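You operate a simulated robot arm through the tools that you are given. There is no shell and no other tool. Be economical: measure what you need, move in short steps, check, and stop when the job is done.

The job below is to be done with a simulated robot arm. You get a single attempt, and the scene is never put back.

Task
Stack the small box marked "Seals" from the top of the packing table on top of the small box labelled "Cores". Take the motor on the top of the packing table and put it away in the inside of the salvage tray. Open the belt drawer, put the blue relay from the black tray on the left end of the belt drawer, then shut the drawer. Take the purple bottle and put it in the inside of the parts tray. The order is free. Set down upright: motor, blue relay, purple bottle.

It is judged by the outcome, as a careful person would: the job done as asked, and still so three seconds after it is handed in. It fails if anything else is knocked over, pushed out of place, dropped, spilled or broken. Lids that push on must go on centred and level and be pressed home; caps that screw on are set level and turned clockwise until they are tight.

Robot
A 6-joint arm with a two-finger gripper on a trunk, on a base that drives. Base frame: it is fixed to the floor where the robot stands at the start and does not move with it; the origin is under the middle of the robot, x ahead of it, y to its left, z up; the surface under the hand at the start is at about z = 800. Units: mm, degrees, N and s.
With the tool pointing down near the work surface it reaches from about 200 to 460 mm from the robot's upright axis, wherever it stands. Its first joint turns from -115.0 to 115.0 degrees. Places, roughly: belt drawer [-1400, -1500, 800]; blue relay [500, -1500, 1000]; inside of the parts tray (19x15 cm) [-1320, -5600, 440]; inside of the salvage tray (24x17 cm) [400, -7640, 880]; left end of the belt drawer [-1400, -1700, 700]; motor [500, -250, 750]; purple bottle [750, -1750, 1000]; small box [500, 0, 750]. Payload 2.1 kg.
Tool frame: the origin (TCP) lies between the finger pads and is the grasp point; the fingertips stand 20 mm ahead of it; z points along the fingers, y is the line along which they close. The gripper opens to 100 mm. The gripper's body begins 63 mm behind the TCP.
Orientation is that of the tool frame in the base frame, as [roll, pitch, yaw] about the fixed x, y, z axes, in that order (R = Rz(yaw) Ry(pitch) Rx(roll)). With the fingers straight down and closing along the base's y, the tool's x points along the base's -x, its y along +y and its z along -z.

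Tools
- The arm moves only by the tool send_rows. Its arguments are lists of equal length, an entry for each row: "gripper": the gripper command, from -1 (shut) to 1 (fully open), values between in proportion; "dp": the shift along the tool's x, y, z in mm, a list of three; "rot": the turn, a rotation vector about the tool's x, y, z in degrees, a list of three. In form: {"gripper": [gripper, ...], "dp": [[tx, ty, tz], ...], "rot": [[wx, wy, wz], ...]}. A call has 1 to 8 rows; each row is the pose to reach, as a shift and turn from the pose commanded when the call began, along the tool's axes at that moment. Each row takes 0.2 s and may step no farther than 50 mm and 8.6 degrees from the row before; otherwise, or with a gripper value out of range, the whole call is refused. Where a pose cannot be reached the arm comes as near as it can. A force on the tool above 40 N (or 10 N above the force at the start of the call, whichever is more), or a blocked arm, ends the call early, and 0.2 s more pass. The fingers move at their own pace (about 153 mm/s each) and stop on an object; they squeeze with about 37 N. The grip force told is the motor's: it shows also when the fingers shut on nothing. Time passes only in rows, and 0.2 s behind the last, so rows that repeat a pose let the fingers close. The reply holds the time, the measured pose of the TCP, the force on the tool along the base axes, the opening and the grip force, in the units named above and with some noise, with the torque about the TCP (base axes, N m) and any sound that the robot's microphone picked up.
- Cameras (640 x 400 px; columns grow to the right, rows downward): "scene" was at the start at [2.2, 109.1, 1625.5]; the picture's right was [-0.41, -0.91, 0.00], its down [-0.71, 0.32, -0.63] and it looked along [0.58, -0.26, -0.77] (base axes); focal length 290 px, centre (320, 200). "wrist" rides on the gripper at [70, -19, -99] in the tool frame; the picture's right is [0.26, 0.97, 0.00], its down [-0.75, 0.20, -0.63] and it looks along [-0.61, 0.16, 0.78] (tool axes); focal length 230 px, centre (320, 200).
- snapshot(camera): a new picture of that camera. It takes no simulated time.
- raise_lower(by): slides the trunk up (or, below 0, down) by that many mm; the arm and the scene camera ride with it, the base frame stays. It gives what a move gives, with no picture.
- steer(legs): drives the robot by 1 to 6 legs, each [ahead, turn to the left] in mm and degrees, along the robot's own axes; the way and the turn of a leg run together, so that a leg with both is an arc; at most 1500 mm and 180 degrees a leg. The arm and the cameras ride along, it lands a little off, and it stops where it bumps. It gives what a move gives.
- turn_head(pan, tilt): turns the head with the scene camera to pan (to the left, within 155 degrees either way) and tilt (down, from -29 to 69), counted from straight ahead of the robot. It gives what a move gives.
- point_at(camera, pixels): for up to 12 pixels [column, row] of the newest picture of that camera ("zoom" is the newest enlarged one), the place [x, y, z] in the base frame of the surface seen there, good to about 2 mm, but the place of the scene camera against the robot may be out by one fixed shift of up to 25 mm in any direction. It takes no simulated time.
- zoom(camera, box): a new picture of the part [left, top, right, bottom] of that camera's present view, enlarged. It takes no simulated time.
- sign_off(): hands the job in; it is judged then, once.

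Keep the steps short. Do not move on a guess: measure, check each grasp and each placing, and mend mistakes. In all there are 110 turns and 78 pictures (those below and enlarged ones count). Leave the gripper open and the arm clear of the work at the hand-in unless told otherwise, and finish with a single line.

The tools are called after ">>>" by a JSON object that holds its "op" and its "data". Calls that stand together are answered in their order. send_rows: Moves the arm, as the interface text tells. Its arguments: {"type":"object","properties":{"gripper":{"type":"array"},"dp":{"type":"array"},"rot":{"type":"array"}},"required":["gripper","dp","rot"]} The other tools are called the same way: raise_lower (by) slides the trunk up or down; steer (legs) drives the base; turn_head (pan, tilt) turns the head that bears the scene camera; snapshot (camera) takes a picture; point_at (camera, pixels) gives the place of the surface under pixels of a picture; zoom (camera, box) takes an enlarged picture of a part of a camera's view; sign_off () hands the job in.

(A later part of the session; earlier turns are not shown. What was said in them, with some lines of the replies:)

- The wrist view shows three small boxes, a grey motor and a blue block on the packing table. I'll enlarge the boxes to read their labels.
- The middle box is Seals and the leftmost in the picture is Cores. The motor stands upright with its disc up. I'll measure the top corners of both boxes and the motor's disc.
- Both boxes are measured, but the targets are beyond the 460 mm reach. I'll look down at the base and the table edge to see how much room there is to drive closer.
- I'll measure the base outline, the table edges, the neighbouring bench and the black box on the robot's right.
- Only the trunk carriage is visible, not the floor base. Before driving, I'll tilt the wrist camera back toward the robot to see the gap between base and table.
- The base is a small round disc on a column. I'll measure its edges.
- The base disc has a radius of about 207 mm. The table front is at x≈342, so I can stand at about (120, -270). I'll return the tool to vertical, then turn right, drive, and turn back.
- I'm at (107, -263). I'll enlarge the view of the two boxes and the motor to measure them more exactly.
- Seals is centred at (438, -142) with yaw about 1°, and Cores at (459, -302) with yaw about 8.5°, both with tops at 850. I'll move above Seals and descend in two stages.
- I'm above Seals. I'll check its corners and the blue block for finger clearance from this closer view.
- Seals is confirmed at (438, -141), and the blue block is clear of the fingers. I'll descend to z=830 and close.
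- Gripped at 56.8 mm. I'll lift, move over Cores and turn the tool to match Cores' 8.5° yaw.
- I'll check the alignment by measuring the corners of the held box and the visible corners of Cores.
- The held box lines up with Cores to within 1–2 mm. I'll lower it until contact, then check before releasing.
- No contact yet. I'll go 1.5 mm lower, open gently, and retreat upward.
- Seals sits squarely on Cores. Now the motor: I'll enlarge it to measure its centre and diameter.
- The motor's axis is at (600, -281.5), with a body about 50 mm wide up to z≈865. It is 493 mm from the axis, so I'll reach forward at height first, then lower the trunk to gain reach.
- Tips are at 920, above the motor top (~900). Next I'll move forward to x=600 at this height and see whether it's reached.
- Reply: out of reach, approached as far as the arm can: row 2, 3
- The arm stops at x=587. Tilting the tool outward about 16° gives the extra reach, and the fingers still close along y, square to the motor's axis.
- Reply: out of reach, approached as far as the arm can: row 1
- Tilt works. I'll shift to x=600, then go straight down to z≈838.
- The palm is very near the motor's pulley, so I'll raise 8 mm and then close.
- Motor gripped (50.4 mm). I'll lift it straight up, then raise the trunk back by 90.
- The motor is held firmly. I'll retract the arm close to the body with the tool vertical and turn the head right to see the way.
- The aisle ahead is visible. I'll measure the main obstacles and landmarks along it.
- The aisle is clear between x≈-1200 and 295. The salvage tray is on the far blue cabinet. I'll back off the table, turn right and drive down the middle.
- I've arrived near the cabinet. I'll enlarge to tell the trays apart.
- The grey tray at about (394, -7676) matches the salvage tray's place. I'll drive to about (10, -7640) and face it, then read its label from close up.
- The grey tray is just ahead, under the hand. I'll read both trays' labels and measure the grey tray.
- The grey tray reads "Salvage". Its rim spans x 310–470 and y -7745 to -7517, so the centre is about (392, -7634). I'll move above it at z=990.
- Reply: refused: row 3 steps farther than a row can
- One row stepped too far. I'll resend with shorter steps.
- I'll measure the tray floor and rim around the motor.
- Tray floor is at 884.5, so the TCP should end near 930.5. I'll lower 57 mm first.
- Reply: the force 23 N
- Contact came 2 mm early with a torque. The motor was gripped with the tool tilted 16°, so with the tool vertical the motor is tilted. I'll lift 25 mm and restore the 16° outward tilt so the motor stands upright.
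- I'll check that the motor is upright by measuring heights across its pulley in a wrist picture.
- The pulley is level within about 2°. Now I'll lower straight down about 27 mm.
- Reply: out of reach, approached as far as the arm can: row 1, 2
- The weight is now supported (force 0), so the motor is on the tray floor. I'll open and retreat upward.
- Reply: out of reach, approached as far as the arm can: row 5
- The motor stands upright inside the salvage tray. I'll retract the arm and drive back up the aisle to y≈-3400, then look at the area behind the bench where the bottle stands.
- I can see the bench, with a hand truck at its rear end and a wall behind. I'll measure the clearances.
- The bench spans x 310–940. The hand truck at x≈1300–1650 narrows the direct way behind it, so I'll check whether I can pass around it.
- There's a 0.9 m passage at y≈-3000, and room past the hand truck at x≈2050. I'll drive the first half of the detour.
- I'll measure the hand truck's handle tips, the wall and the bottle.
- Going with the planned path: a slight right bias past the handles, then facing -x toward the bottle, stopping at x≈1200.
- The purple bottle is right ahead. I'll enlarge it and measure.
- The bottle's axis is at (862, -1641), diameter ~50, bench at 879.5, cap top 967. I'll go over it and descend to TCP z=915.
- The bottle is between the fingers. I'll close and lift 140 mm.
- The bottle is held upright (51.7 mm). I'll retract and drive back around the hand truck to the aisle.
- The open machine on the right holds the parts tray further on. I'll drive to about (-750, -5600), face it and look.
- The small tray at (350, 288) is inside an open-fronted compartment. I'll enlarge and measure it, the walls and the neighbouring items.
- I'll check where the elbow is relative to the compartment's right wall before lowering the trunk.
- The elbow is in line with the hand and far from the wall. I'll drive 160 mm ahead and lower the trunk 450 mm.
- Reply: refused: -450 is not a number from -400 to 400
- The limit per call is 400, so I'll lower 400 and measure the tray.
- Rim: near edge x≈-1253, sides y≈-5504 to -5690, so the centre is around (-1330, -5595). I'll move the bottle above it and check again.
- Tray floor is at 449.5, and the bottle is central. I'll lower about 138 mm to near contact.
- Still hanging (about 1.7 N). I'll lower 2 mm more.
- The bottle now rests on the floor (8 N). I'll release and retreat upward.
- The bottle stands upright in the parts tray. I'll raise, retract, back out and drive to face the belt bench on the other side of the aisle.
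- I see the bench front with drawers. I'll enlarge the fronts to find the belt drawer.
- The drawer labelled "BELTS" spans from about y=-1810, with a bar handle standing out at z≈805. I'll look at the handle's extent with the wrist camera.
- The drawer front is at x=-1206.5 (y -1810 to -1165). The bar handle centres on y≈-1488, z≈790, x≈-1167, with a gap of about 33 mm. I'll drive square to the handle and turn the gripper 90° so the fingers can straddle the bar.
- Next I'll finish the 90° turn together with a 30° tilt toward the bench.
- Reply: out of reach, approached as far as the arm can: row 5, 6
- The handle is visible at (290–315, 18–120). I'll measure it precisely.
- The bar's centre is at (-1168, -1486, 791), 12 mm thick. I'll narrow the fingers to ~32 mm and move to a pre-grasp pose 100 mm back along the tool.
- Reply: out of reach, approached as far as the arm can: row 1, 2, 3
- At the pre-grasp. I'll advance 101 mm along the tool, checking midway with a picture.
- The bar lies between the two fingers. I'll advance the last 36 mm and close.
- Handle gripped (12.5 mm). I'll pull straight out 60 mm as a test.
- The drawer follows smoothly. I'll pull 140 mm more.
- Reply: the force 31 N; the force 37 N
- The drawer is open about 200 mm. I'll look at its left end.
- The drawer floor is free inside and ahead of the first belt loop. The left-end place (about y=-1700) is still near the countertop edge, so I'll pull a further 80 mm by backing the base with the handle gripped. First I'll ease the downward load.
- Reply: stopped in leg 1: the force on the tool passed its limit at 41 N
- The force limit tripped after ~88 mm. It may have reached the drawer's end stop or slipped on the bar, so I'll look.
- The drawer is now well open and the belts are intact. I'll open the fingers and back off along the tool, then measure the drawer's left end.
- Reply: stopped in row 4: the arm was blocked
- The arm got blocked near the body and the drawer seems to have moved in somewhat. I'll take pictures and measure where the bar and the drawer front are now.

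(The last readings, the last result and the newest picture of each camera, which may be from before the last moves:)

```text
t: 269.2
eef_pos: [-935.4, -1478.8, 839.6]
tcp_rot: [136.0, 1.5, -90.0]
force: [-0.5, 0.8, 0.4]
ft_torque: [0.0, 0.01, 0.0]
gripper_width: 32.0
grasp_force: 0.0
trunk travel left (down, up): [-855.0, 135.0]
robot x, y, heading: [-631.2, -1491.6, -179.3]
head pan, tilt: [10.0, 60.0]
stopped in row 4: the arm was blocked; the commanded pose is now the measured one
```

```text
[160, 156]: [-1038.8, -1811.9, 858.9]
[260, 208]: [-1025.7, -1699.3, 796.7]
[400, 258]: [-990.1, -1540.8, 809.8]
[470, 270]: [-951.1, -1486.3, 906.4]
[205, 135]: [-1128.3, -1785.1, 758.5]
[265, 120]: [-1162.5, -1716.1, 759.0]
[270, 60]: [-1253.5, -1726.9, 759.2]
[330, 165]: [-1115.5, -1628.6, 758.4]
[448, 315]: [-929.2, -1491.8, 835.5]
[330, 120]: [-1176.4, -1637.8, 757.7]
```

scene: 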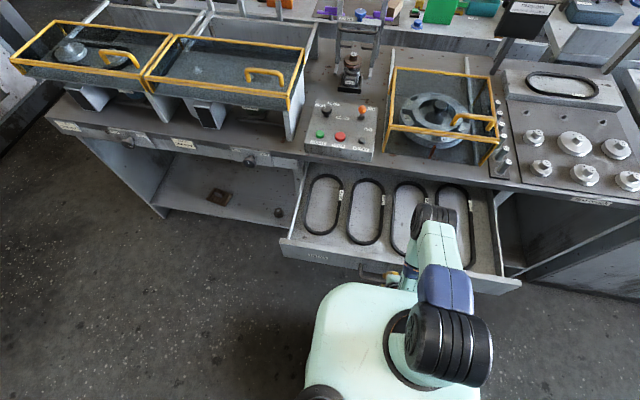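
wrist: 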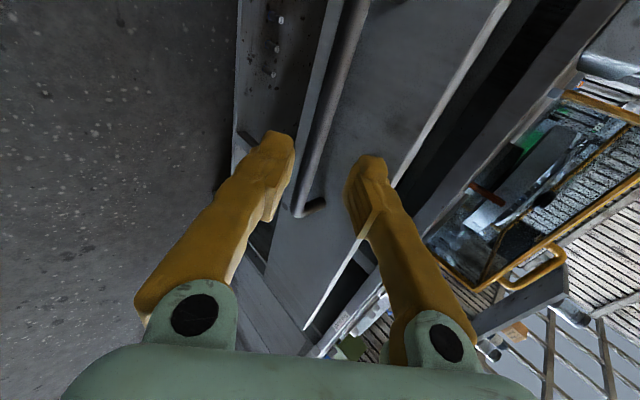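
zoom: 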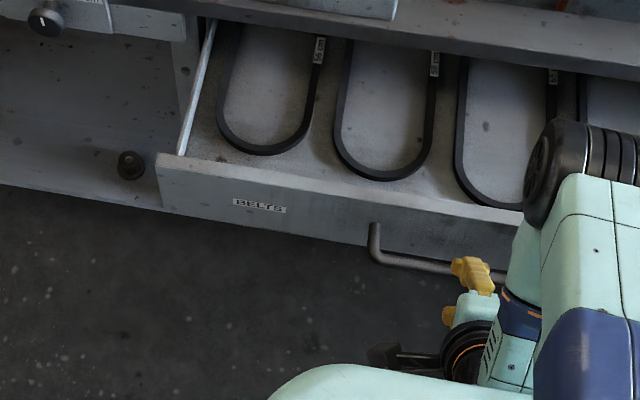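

The drawer is open ~188 mm and the fingers are clear above the bar, which is enough. I'll back away from the bench and straighten the tool, then turn around toward the relay bench.

>>> {"op": "steer", "data": {"legs": [[-330, 0]]}}

>>> {"op": "send_rows", "data": {"gripper": [0.4, 0.4, 0.4, 0.4, 0.4, 0.4, 0.4], "dp": [[0, 24, -25], [0, 48, -50], [0, 72, -75], [0, 96, -100], [0, 120, -125], [0, 140, -145], [0, 160, -165]], "rot": [[7.5, 0, 0], [15, 0, 0], [22.5, 0, 0], [30, 0, 0], [37.5, 0, 0], [44, 0, 0], [44, 0, 0]]}}

>>> {"op": "steer", "data": {"legs": [[0, 179.3], [365, 0]]}}

>>> {"op": "turn_head", "data": {"pan": 0, "tilt": 50}}

>>> {"op": "snapshot", "data": {"camera": "scene"}}

```text
t: 271.4
eef_pos: [-606.4, -1476.0, 839.5]
tcp_rot: [136.1, 1.5, -89.9]
force: [-0.3, -0.1, -0.1]
ft_torque: [0.0, -0.02, 0.05]
gripper_width: 32.0
grasp_force: 0.0
trunk travel left (down, up): [-855.0, 135.0]
robot x, y, heading: [-306.0, -1488.0, -179.4]
head pan, tilt: [10.0, 60.0]
```

```text
t: 272.9
eef_pos: [-605.6, -1481.2, 1068.7]
tcp_rot: [-179.9, 1.5, -89.9]
force: [-0.5, -1.4, 0.0]
ft_torque: [0.02, 0.0, 0.02]
gripper_width: 69.9
grasp_force: 0.0
trunk travel left (down, up): [-855.0, 135.0]
robot x, y, heading: [-303.9, -1489.1, -179.3]
head pan, tilt: [10.0, 60.0]
```

```text
t: 282.6
eef_pos: [358.2, -1502.1, 1068.3]
tcp_rot: [-179.9, 1.5, 88.8]
force: [0.1, 0.2, 0.2]
ft_torque: [-0.01, 0.05, 0.01]
gripper_width: 69.9
grasp_force: 0.0
trunk travel left (down, up): [-855.0, 135.0]
robot x, y, heading: [57.1, -1493.1, -0.4]
head pan, tilt: [10.0, 60.0]
```

```text
t: 283.3
eef_pos: [359.9, -1502.2, 1067.7]
tcp_rot: [-179.9, 1.5, 88.8]
force: [0.3, 0.8, 0.0]
ft_torque: [-0.02, 0.0, -0.02]
gripper_width: 70.1
grasp_force: 0.0
trunk travel left (down, up): [-855.0, 135.0]
robot x, y, heading: [56.6, -1489.1, -0.7]
head pan, tilt: [0.0, 50.0]
```

```text
20 pictures are left
```

scene: 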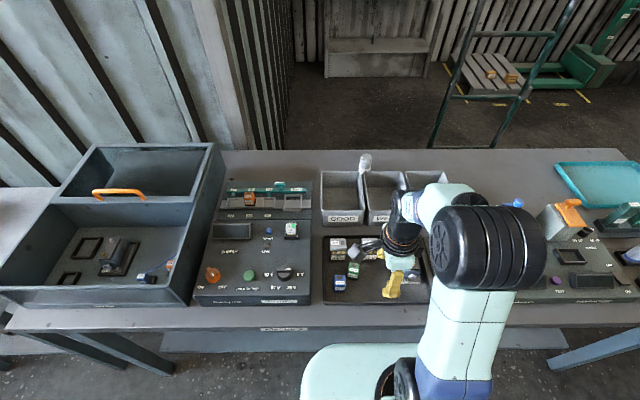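

The black tray is below the hand. I'll enlarge it and take a wrist picture to find the blue relay.

>>> {"op": "zoom", "data": {"camera": "scene", "box": [310, 225, 440, 310]}}

>>> {"op": "snapshot", "data": {"camera": "wrist"}}

```text
4.71 times, centred on (375, 268) of scene
```

zoom: 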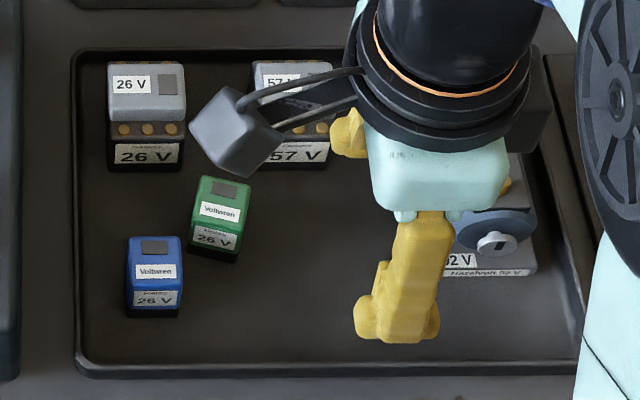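

```text
18 pictures are left
```

wrist: 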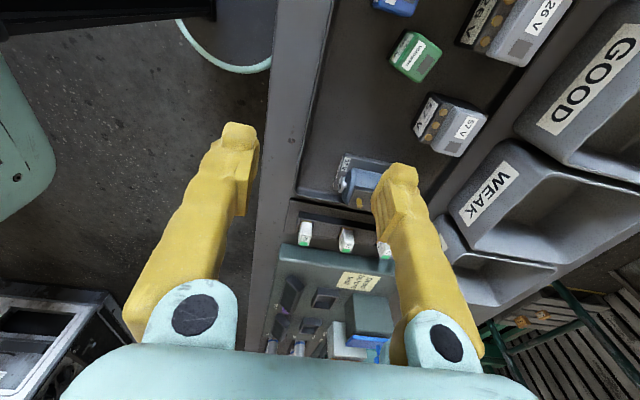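

The blue relay is at (340, 281) in the scene, left of the hand. I'll measure it and its neighbours with the scene camera and from the wrist view.

>>> {"op": "point_at", "data": {"camera": "zoom", "pixels": [[132, 241], [178, 240], [181, 272], [130, 275], [133, 312], [178, 312], [195, 240], [240, 190], [240, 240], [150, 345], [100, 300], [155, 260]]}}

>>> {"op": "point_at", "data": {"camera": "wrist", "pixels": [[395, 4], [410, 60], [424, 70], [400, 62], [330, 100]]}}

```text
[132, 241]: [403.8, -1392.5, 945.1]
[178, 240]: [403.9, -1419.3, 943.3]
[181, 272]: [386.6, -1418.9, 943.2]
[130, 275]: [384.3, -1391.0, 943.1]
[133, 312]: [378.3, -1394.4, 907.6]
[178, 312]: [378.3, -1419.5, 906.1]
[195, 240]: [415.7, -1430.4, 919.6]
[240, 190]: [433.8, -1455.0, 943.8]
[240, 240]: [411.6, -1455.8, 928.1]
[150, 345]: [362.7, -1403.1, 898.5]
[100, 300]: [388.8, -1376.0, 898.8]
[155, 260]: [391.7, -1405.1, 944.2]
```

```text
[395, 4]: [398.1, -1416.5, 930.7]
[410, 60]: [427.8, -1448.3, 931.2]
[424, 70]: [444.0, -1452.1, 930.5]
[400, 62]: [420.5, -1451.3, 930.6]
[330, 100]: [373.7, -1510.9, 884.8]
```

The relay is centred near (391, -1405), about 26×30 mm, with its top at 930.5 and the tray floor at 885. With the fingers closing along x they miss the green relay. I'll move above it and check with the wrist camera.

>>> {"op": "send_rows", "data": {"gripper": [0.3, 0.3, 0.3, 0.3], "dp": [[35, 10, 18], [70, 20, 36], [98.6, 29.5, 60], [98.6, 29.5, 60]], "rot": [[0, 0.5, -0.4], [0, 1, -0.8], [0, 1.5, -1.2], [0, 1.5, -1.2]]}}

>>> {"op": "snapshot", "data": {"camera": "wrist"}}

```text
t: 284.3
eef_pos: [391.2, -1404.8, 1006.1]
tcp_rot: [-179.9, 0.0, 90.1]
force: [-0.1, 0.4, -0.9]
ft_torque: [0.01, -0.02, 0.0]
gripper_width: 65.0
grasp_force: 0.0
trunk travel left (down, up): [-855.0, 135.0]
robot x, y, heading: [56.2, -1491.2, -0.5]
head pan, tilt: [0.0, 50.0]
```

```text
17 pictures are left
```

wrist: 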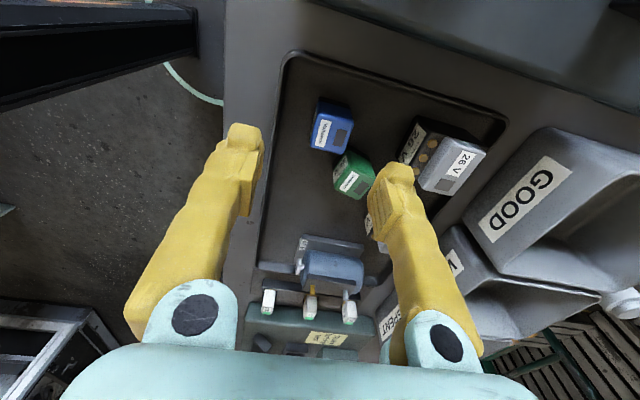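

>>> {"op": "zoom", "data": {"camera": "wrist", "box": [270, 60, 430, 220]}}

>>> {"op": "point_at", "data": {"camera": "wrist", "pixels": [[313, 144], [319, 118], [353, 124], [347, 151], [333, 135], [337, 185], [349, 155], [367, 170], [418, 183], [400, 150], [290, 130], [318, 100]]}}

```text
2.50 times, centred on (350, 140) of wrist
```

zoom: 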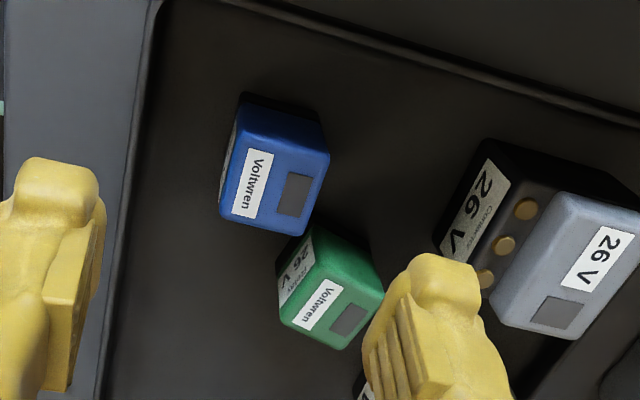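

```text
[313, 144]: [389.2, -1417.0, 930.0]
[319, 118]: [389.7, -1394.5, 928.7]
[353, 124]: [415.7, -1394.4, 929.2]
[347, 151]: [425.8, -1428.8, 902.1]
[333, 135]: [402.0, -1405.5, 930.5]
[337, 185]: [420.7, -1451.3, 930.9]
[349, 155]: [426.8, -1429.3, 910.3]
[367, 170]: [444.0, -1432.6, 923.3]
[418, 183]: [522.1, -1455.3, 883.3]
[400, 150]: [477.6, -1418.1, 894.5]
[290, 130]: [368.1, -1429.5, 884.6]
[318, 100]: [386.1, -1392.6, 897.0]
```

The wrist view puts the relay at (402.5, -1406), top 930. The fingers at ±12 mm in y clear the green relay's corner at y=-1429. I'll open to 55 mm, shift and descend to z=912.

>>> {"op": "send_rows", "data": {"gripper": [0.1, 0.1, 0.1, 0.1, 0.1], "dp": [[-1.2, 11.3, 20], [-1.2, 11.3, 50], [-1.2, 11.3, 75], [-1.2, 11.3, 94], [-1.2, 11.3, 94]], "rot": [[0, 0, 0], [0, 0, 0], [0, 0, 0], [0, 0, 0], [0, 0, 0]]}}

>>> {"op": "snapshot", "data": {"camera": "wrist"}}

```text
t: 285.5
eef_pos: [402.0, -1405.8, 912.2]
tcp_rot: [-179.9, 0.0, 90.1]
force: [-0.7, 0.1, 0.0]
ft_torque: [-0.03, -0.02, 0.0]
gripper_width: 54.9
grasp_force: 0.0
trunk travel left (down, up): [-855.0, 135.0]
robot x, y, heading: [55.7, -1493.4, -0.5]
head pan, tilt: [0.0, 50.0]
```

```text
15 pictures are left
```

wrist: 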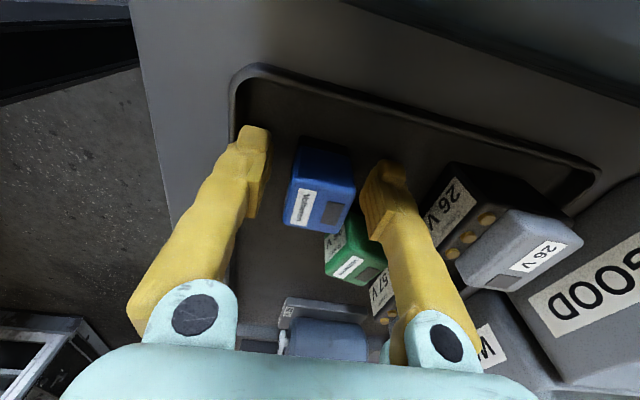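

Blue relay is between the fingers and green is clear. I'll close, then lift.

>>> {"op": "send_rows", "data": {"gripper": [-1, -1, -1, -1, -1, -1, -1, -1], "dp": [[0, 0, 0], [0, 0, 0], [0, 0, 0], [0, 0, -20], [0, 0, -50], [0, 0, -90], [0, 0, -130], [0, 0, -160]], "rot": [[0, 0, 0], [0, 0, 0], [0, 0, 0], [0, 0, 0], [0, 0, 0], [0, 0, 0], [0, 0, 0], [0, 0, 0]]}}

>>> {"op": "snapshot", "data": {"camera": "wrist"}}

```text
t: 287.3
eef_pos: [401.9, -1404.9, 1072.9]
tcp_rot: [-179.8, 0.1, 90.0]
force: [-0.3, -0.6, -0.1]
ft_torque: [0.01, -0.02, 0.04]
gripper_width: 28.6
grasp_force: 37.3
trunk travel left (down, up): [-855.0, 135.0]
robot x, y, heading: [60.0, -1490.7, -0.5]
head pan, tilt: [0.0, 50.0]
```

```text
14 pictures are left
```

wrist: 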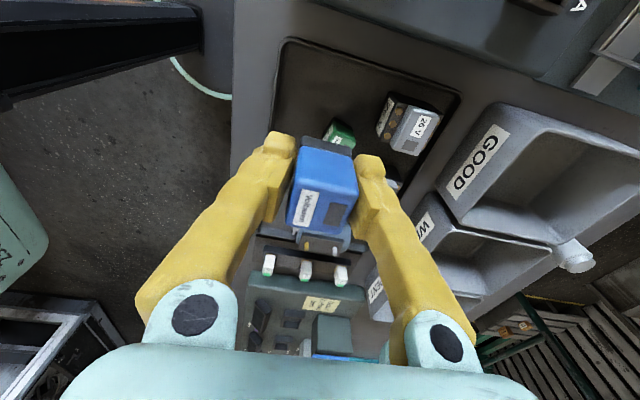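

The relay is held upright (28.6 mm). I'll back off, turn around and drive to the open drawer's left end.

>>> {"op": "steer", "data": {"legs": [[-320, 0], [0, -163], [505, 0], [0, -16.5]]}}

>>> {"op": "snapshot", "data": {"camera": "wrist"}}

```text
t: 299.6
eef_pos: [-1082.8, -1735.6, 1072.8]
tcp_rot: [-179.9, 0.0, -88.2]
force: [-0.2, 0.2, -0.1]
ft_torque: [-0.01, 0.03, -0.02]
gripper_width: 28.3
grasp_force: 37.3
trunk travel left (down, up): [-855.0, 135.0]
robot x, y, heading: [-744.1, -1638.5, -178.6]
head pan, tilt: [0.0, 50.0]
```

```text
13 pictures are left
```

wrist: 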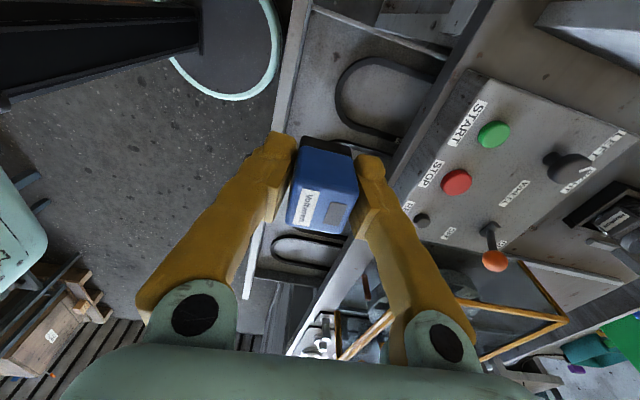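

I see the left end with belt loop 1. I'll measure the floor, belt, front board, left wall, countertop edge and control box.

>>> {"op": "point_at", "data": {"camera": "wrist", "pixels": [[285, 80], [303, 70], [338, 90], [365, 65], [385, 95], [320, 20], [375, 40], [320, 120], [410, 130], [450, 70], [335, 105], [290, 245]]}}

>>> {"op": "zoom", "data": {"camera": "wrist", "box": [250, 0, 470, 160]}}

```text
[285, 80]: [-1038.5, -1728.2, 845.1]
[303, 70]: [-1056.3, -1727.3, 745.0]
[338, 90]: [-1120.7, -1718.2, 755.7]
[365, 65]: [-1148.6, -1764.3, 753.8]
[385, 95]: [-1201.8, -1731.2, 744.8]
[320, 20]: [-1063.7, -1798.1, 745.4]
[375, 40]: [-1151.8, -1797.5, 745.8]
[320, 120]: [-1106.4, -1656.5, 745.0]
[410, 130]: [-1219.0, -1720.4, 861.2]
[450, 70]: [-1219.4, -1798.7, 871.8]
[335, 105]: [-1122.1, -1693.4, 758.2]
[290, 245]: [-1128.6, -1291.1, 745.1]
```

```text
2.50 times, centred on (360, 80) of wrist
```

zoom: 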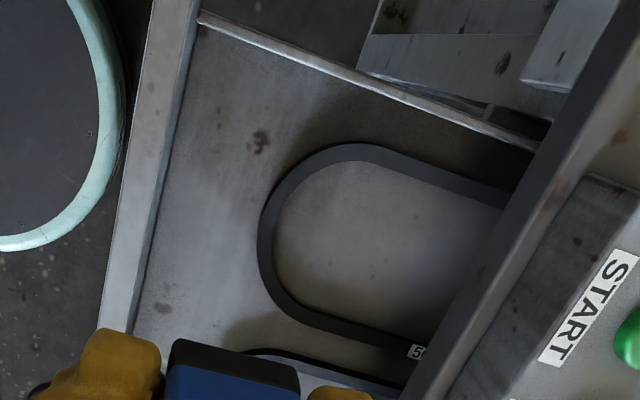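

The floor is at 745, and the clear corner ahead of and left of the loop has room at about (-1091, -1764). I'll move there and descend to z≈800, squaring the yaw.

>>> {"op": "send_rows", "data": {"gripper": [-1, -1, -1, -1, -1, -1, -1], "dp": [[14, 4, 30], [28.3, 8.9, 65], [28.3, 8.9, 110], [28.3, 8.9, 155], [28.3, 8.9, 200], [28.3, 8.9, 240], [28.3, 8.9, 272]], "rot": [[0, 0, 1], [0, 0, 1.8], [0, 0, 1.8], [0, 0, 1.8], [0, 0, 1.8], [0, 0, 1.8], [0, 0, 1.8]]}}

>>> {"op": "snapshot", "data": {"camera": "wrist"}}

```text
t: 301.2
eef_pos: [-1090.9, -1762.3, 799.2]
tcp_rot: [-179.9, 0.0, -90.0]
force: [0.4, -0.6, -0.4]
ft_torque: [-0.05, 0.04, -0.03]
gripper_width: 28.5
grasp_force: 36.5
trunk travel left (down, up): [-855.0, 135.0]
robot x, y, heading: [-742.4, -1640.1, -178.9]
head pan, tilt: [0.0, 50.0]
```

```text
11 pictures are left
```

wrist: 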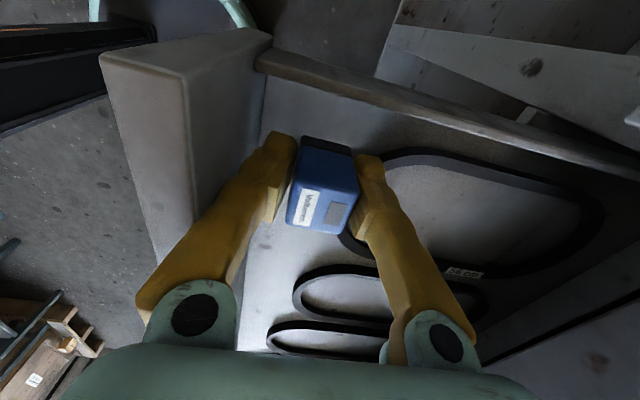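

The back finger is near the belt loop. I'll measure the gap.

>>> {"op": "point_at", "data": {"camera": "wrist", "pixels": [[388, 163], [400, 155], [345, 240], [352, 250], [290, 110], [265, 150], [380, 150], [430, 155]]}}

```text
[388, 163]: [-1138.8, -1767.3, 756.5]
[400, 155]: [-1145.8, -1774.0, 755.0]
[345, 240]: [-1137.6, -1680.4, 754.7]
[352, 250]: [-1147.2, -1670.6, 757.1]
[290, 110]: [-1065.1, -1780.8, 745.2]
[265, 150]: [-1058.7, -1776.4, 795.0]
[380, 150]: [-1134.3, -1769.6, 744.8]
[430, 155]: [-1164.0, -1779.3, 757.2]
```

Belt is at x≤-1128 there, and the finger's outer side is at -1115, so there's room. I'll lower to contact in small steps.

>>> {"op": "send_rows", "data": {"gripper": [-1, -1, -1, -1], "dp": [[0, 0, 12], [0, 0, 22], [0, 0, 26], [0, 0, 27.5]], "rot": [[0, 0, 0], [0, 0, 0], [0, 0, 0], [0, 0, 0]]}}

```text
t: 302.2
eef_pos: [-1091.3, -1764.0, 773.0]
tcp_rot: [-179.8, 0.0, -90.0]
force: [1.0, 0.3, -0.3]
ft_torque: [-0.02, 0.02, 0.02]
gripper_width: 28.4
grasp_force: 37.0
trunk travel left (down, up): [-855.0, 135.0]
robot x, y, heading: [-740.1, -1636.9, -178.8]
head pan, tilt: [0.0, 50.0]
```

>>> {"op": "send_rows", "data": {"gripper": [-1, -1], "dp": [[0, 0, 0.7], [0, 0, 1.4]], "rot": [[0, 0, 0], [0, 0, 0]]}}

```text
t: 302.8
eef_pos: [-1091.7, -1763.9, 771.8]
tcp_rot: [-180.0, 0.0, -90.0]
force: [-0.4, -0.3, 3.4]
ft_torque: [0.0, 0.03, 0.02]
gripper_width: 28.5
grasp_force: 36.1
trunk travel left (down, up): [-855.0, 135.0]
robot x, y, heading: [-740.2, -1639.3, -178.8]
head pan, tilt: [0.0, 50.0]
```

Contact (3.4 N). I'll open slightly to 40 mm and lift out.

>>> {"op": "send_rows", "data": {"gripper": [-0.3, -0.2, -0.2, -0.2, -0.2, -0.2, -0.2, -0.2], "dp": [[0, 0, 0], [0, 0, 0], [0, 0, 0], [0, 0, -30], [0, 0, -70], [0, 0, -115], [0, 0, -160], [0, 0, -205]], "rot": [[0, 0, 0], [0, 0, 0], [0, 0, 0], [0, 0, 0], [0, 0, 0], [0, 0, 0], [0, 0, 0], [0, 0, 0]]}}

>>> {"op": "snapshot", "data": {"camera": "wrist"}}

```text
t: 304.6
eef_pos: [-1090.2, -1763.7, 976.3]
tcp_rot: [-179.9, 0.0, -89.9]
force: [0.6, -0.9, 0.9]
ft_torque: [-0.05, 0.02, -0.01]
gripper_width: 40.0
grasp_force: 0.1
trunk travel left (down, up): [-855.0, 135.0]
robot x, y, heading: [-737.5, -1642.0, -178.8]
head pan, tilt: [0.0, 50.0]
```

```text
10 pictures are left
```

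wrist: 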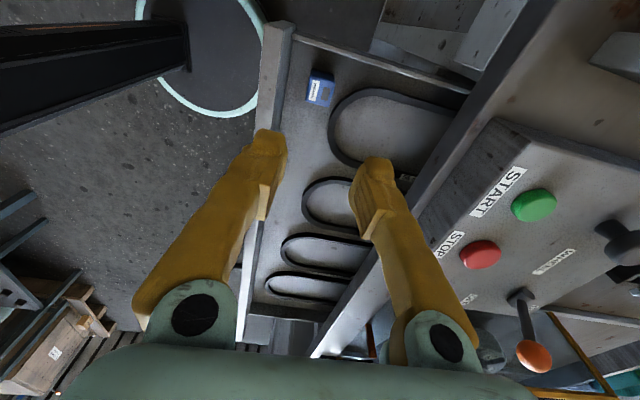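

The relay stands upright in the left end of the drawer. To shut the drawer I'll push the handle bar with closed fingers by driving the base forward. First I'll reposition in front of the handle.

>>> {"op": "steer", "data": {"legs": [[0, 42.3], [-219, 0], [0, -43.5]]}}

```text
t: 310.2
eef_pos: [-937.1, -1602.5, 976.2]
tcp_rot: [-179.9, 0.0, -91.6]
force: [-0.1, 0.4, -0.3]
ft_torque: [-0.02, -0.01, 0.0]
gripper_width: 40.4
grasp_force: 0.0
trunk travel left (down, up): [-855.0, 135.0]
robot x, y, heading: [-580.0, -1489.7, 179.6]
head pan, tilt: [0.0, 50.0]
```

Now closing the fingers, tilting 17° toward the bench, and lowering to the bar's height at y≈-1487, in front of the bar.

>>> {"op": "send_rows", "data": {"gripper": [-1, -1, -1, -1, -1, -1, -1], "dp": [[-20, -14, 25], [-40, -14, 55], [-60, -14, 90], [-80, -14, 125], [-100, -14, 155], [-116, -14, 181], [-116, -14, 181]], "rot": [[-4, 0, 0], [-8, 0, 0], [-12, 0, 0], [-17, 0, 0], [-17, 0, 0], [-17, 0, 0], [-17, 0, 0]]}}

>>> {"op": "snapshot", "data": {"camera": "wrist"}}

```text
t: 311.8
eef_pos: [-917.3, -1488.2, 794.7]
tcp_rot: [163.1, 0.1, -91.7]
force: [0.5, 0.0, 0.4]
ft_torque: [0.02, 0.01, 0.02]
gripper_width: 0.0
grasp_force: 29.7
out of reach, approached as far as the arm can: row 3, 4
trunk travel left (down, up): [-855.0, 135.0]
robot x, y, heading: [-581.9, -1489.2, 179.5]
head pan, tilt: [0.0, 50.0]
```

```text
9 pictures are left
```

wrist: 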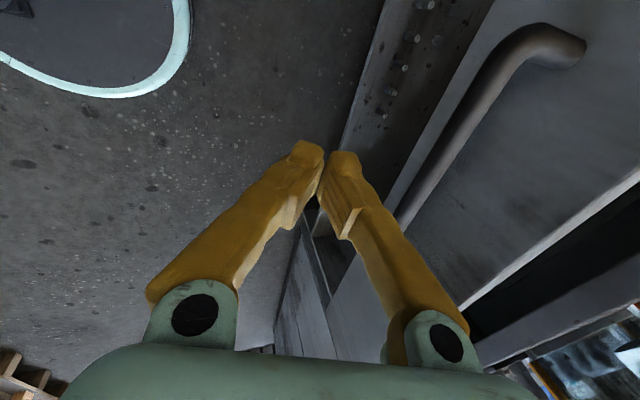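

The bar is just ahead of the fingers. I'll measure it to know the driving distance.

>>> {"op": "point_at", "data": {"camera": "wrist", "pixels": [[455, 110], [470, 80], [430, 165], [520, 120], [540, 270]]}}

```text
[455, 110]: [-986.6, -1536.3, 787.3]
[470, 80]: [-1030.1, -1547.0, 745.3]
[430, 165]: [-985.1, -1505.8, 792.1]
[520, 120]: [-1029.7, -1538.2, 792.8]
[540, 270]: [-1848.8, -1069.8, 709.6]
```

Front at -1029.7; it must go to -1206.5 (177 mm), with a ~57 mm gap first. I'll drive gently in stages, stopping short, and finish with slow arm pushes.

>>> {"op": "steer", "data": {"legs": [[50, 0], [15, 0], [40, 0], [60, 0], [50, 0]]}}

>>> {"op": "turn_head", "data": {"pan": 12, "tilt": 55}}

>>> {"op": "snapshot", "data": {"camera": "scene"}}

```text
t: 314.7
eef_pos: [-1127.7, -1486.8, 795.4]
tcp_rot: [162.8, 0.0, -91.6]
force: [0.3, -0.2, -0.7]
ft_torque: [0.0, 0.03, 0.01]
gripper_width: 0.0
grasp_force: 29.5
trunk travel left (down, up): [-855.0, 135.0]
robot x, y, heading: [-795.4, -1484.5, 179.6]
head pan, tilt: [0.0, 50.0]
```

```text
t: 315.4
eef_pos: [-1130.2, -1486.7, 795.3]
tcp_rot: [162.9, 0.0, -91.7]
force: [-0.9, -0.7, -0.3]
ft_torque: [0.01, -0.03, 0.0]
gripper_width: 0.1
grasp_force: 29.7
trunk travel left (down, up): [-855.0, 135.0]
robot x, y, heading: [-797.3, -1485.3, 179.5]
head pan, tilt: [12.0, 55.0]
```

```text
8 pictures are left
```

scene: 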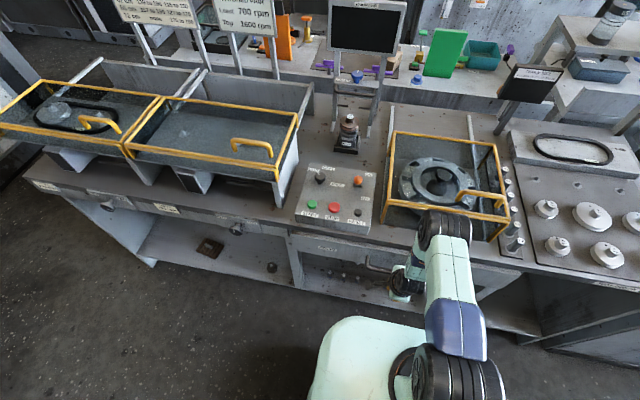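

Nearly shut. I'll push the rest slowly with the arm until it meets the stop.

>>> {"op": "send_rows", "data": {"gripper": [-1, -1, -1, -1, -1, -1, -1, -1], "dp": [[0, 3.8, 1.2], [0, 7.6, 2.3], [0, 11.5, 3.5], [0, 15.3, 4.6], [0, 19.1, 5.8], [0, 22, 6.7], [0, 25, 7.6], [0, 28, 8.5]], "rot": [[0, 0, 0], [0, 0, 0], [0, 0, 0], [0, 0, 0], [0, 0, 0], [0, 0, 0], [0, 0, 0], [0, 0, 0]]}}

>>> {"op": "snapshot", "data": {"camera": "wrist"}}

```text
t: 317.1
eef_pos: [-1144.6, -1486.8, 793.4]
tcp_rot: [164.7, 0.0, -91.5]
force: [17.9, -1.0, 8.6]
ft_torque: [-0.04, 0.04, 0.2]
gripper_width: 0.1
grasp_force: 29.4
trunk travel left (down, up): [-855.0, 135.0]
robot x, y, heading: [-797.2, -1490.6, 179.7]
head pan, tilt: [12.0, 55.0]
stopped in row 8: the force on the tool passed its limit at 42 N (the readings are from after the stop); the commanded pose is now the measured one
```

```text
7 pictures are left
```

wrist: 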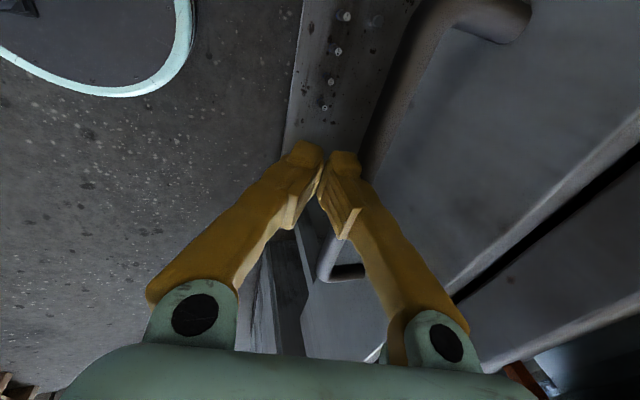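

The drawer reached its stop (42 N). I'll check the front against its closed position of x=-1206.5.

>>> {"op": "point_at", "data": {"camera": "wrist", "pixels": [[450, 120], [540, 100], [420, 220], [520, 200], [580, 300], [395, 100]]}}

```text
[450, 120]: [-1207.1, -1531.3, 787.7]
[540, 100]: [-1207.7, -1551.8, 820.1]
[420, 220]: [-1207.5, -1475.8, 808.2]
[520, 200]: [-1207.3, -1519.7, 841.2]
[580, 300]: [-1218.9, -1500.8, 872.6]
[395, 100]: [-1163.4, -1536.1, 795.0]
```

The drawer is fully shut (front at -1207). I'll retreat the hand, back the base away, open the gripper and lift the arm clear.

>>> {"op": "steer", "data": {"legs": [[-250, 0]]}}

>>> {"op": "send_rows", "data": {"gripper": [0, 1, 1, 1, 1], "dp": [[0, 10, -35], [0, 20, -70], [0, 30, -105], [0, 45, -150], [0, 45, -150]], "rot": [[4, 0, 0], [8, 0, 0], [12, 0, 0], [17, 0, 0], [17, 0, 0]]}}

>>> {"op": "snapshot", "data": {"camera": "scene"}}

```text
t: 318.9
eef_pos: [-900.3, -1488.2, 793.1]
tcp_rot: [164.3, 0.0, -91.6]
force: [-0.2, -0.4, 0.1]
ft_torque: [0.01, 0.02, 0.02]
gripper_width: 0.0
grasp_force: 29.5
trunk travel left (down, up): [-855.0, 135.0]
robot x, y, heading: [-545.5, -1491.3, 179.5]
head pan, tilt: [12.0, 55.0]
```

```text
t: 320.1
eef_pos: [-901.8, -1487.5, 951.1]
tcp_rot: [-178.6, -0.1, -91.6]
force: [-0.3, -0.5, -0.8]
ft_torque: [0.01, -0.02, 0.05]
gripper_width: 100.1
grasp_force: 0.1
trunk travel left (down, up): [-855.0, 135.0]
robot x, y, heading: [-543.4, -1490.3, 179.7]
head pan, tilt: [12.0, 55.0]
```

```text
6 pictures are left
```

scene: 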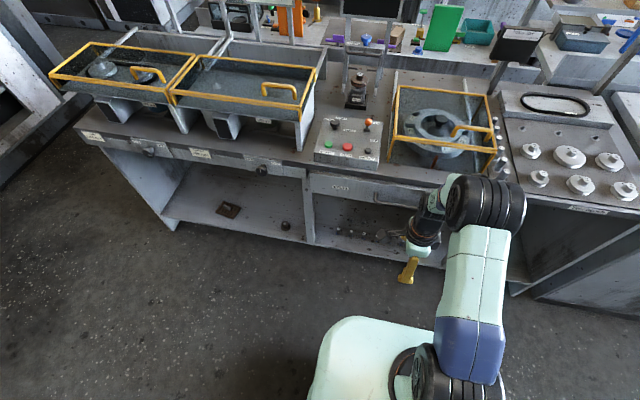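

The drawer is shut, the bench is undisturbed, the gripper is open and the arm is clear. All four parts are done, so I'm handing in.

>>> {"op": "sign_off", "data": {}}

```text
The job is handed in.
```

I've handed in all four parts: Seals is on Cores, the motor is upright in the salvage tray, the purple bottle is upright in the parts tray, and the belt drawer is shut with the blue relay in its left end; I saw the relay upright before shutting the drawer but couldn't check it afterwards.
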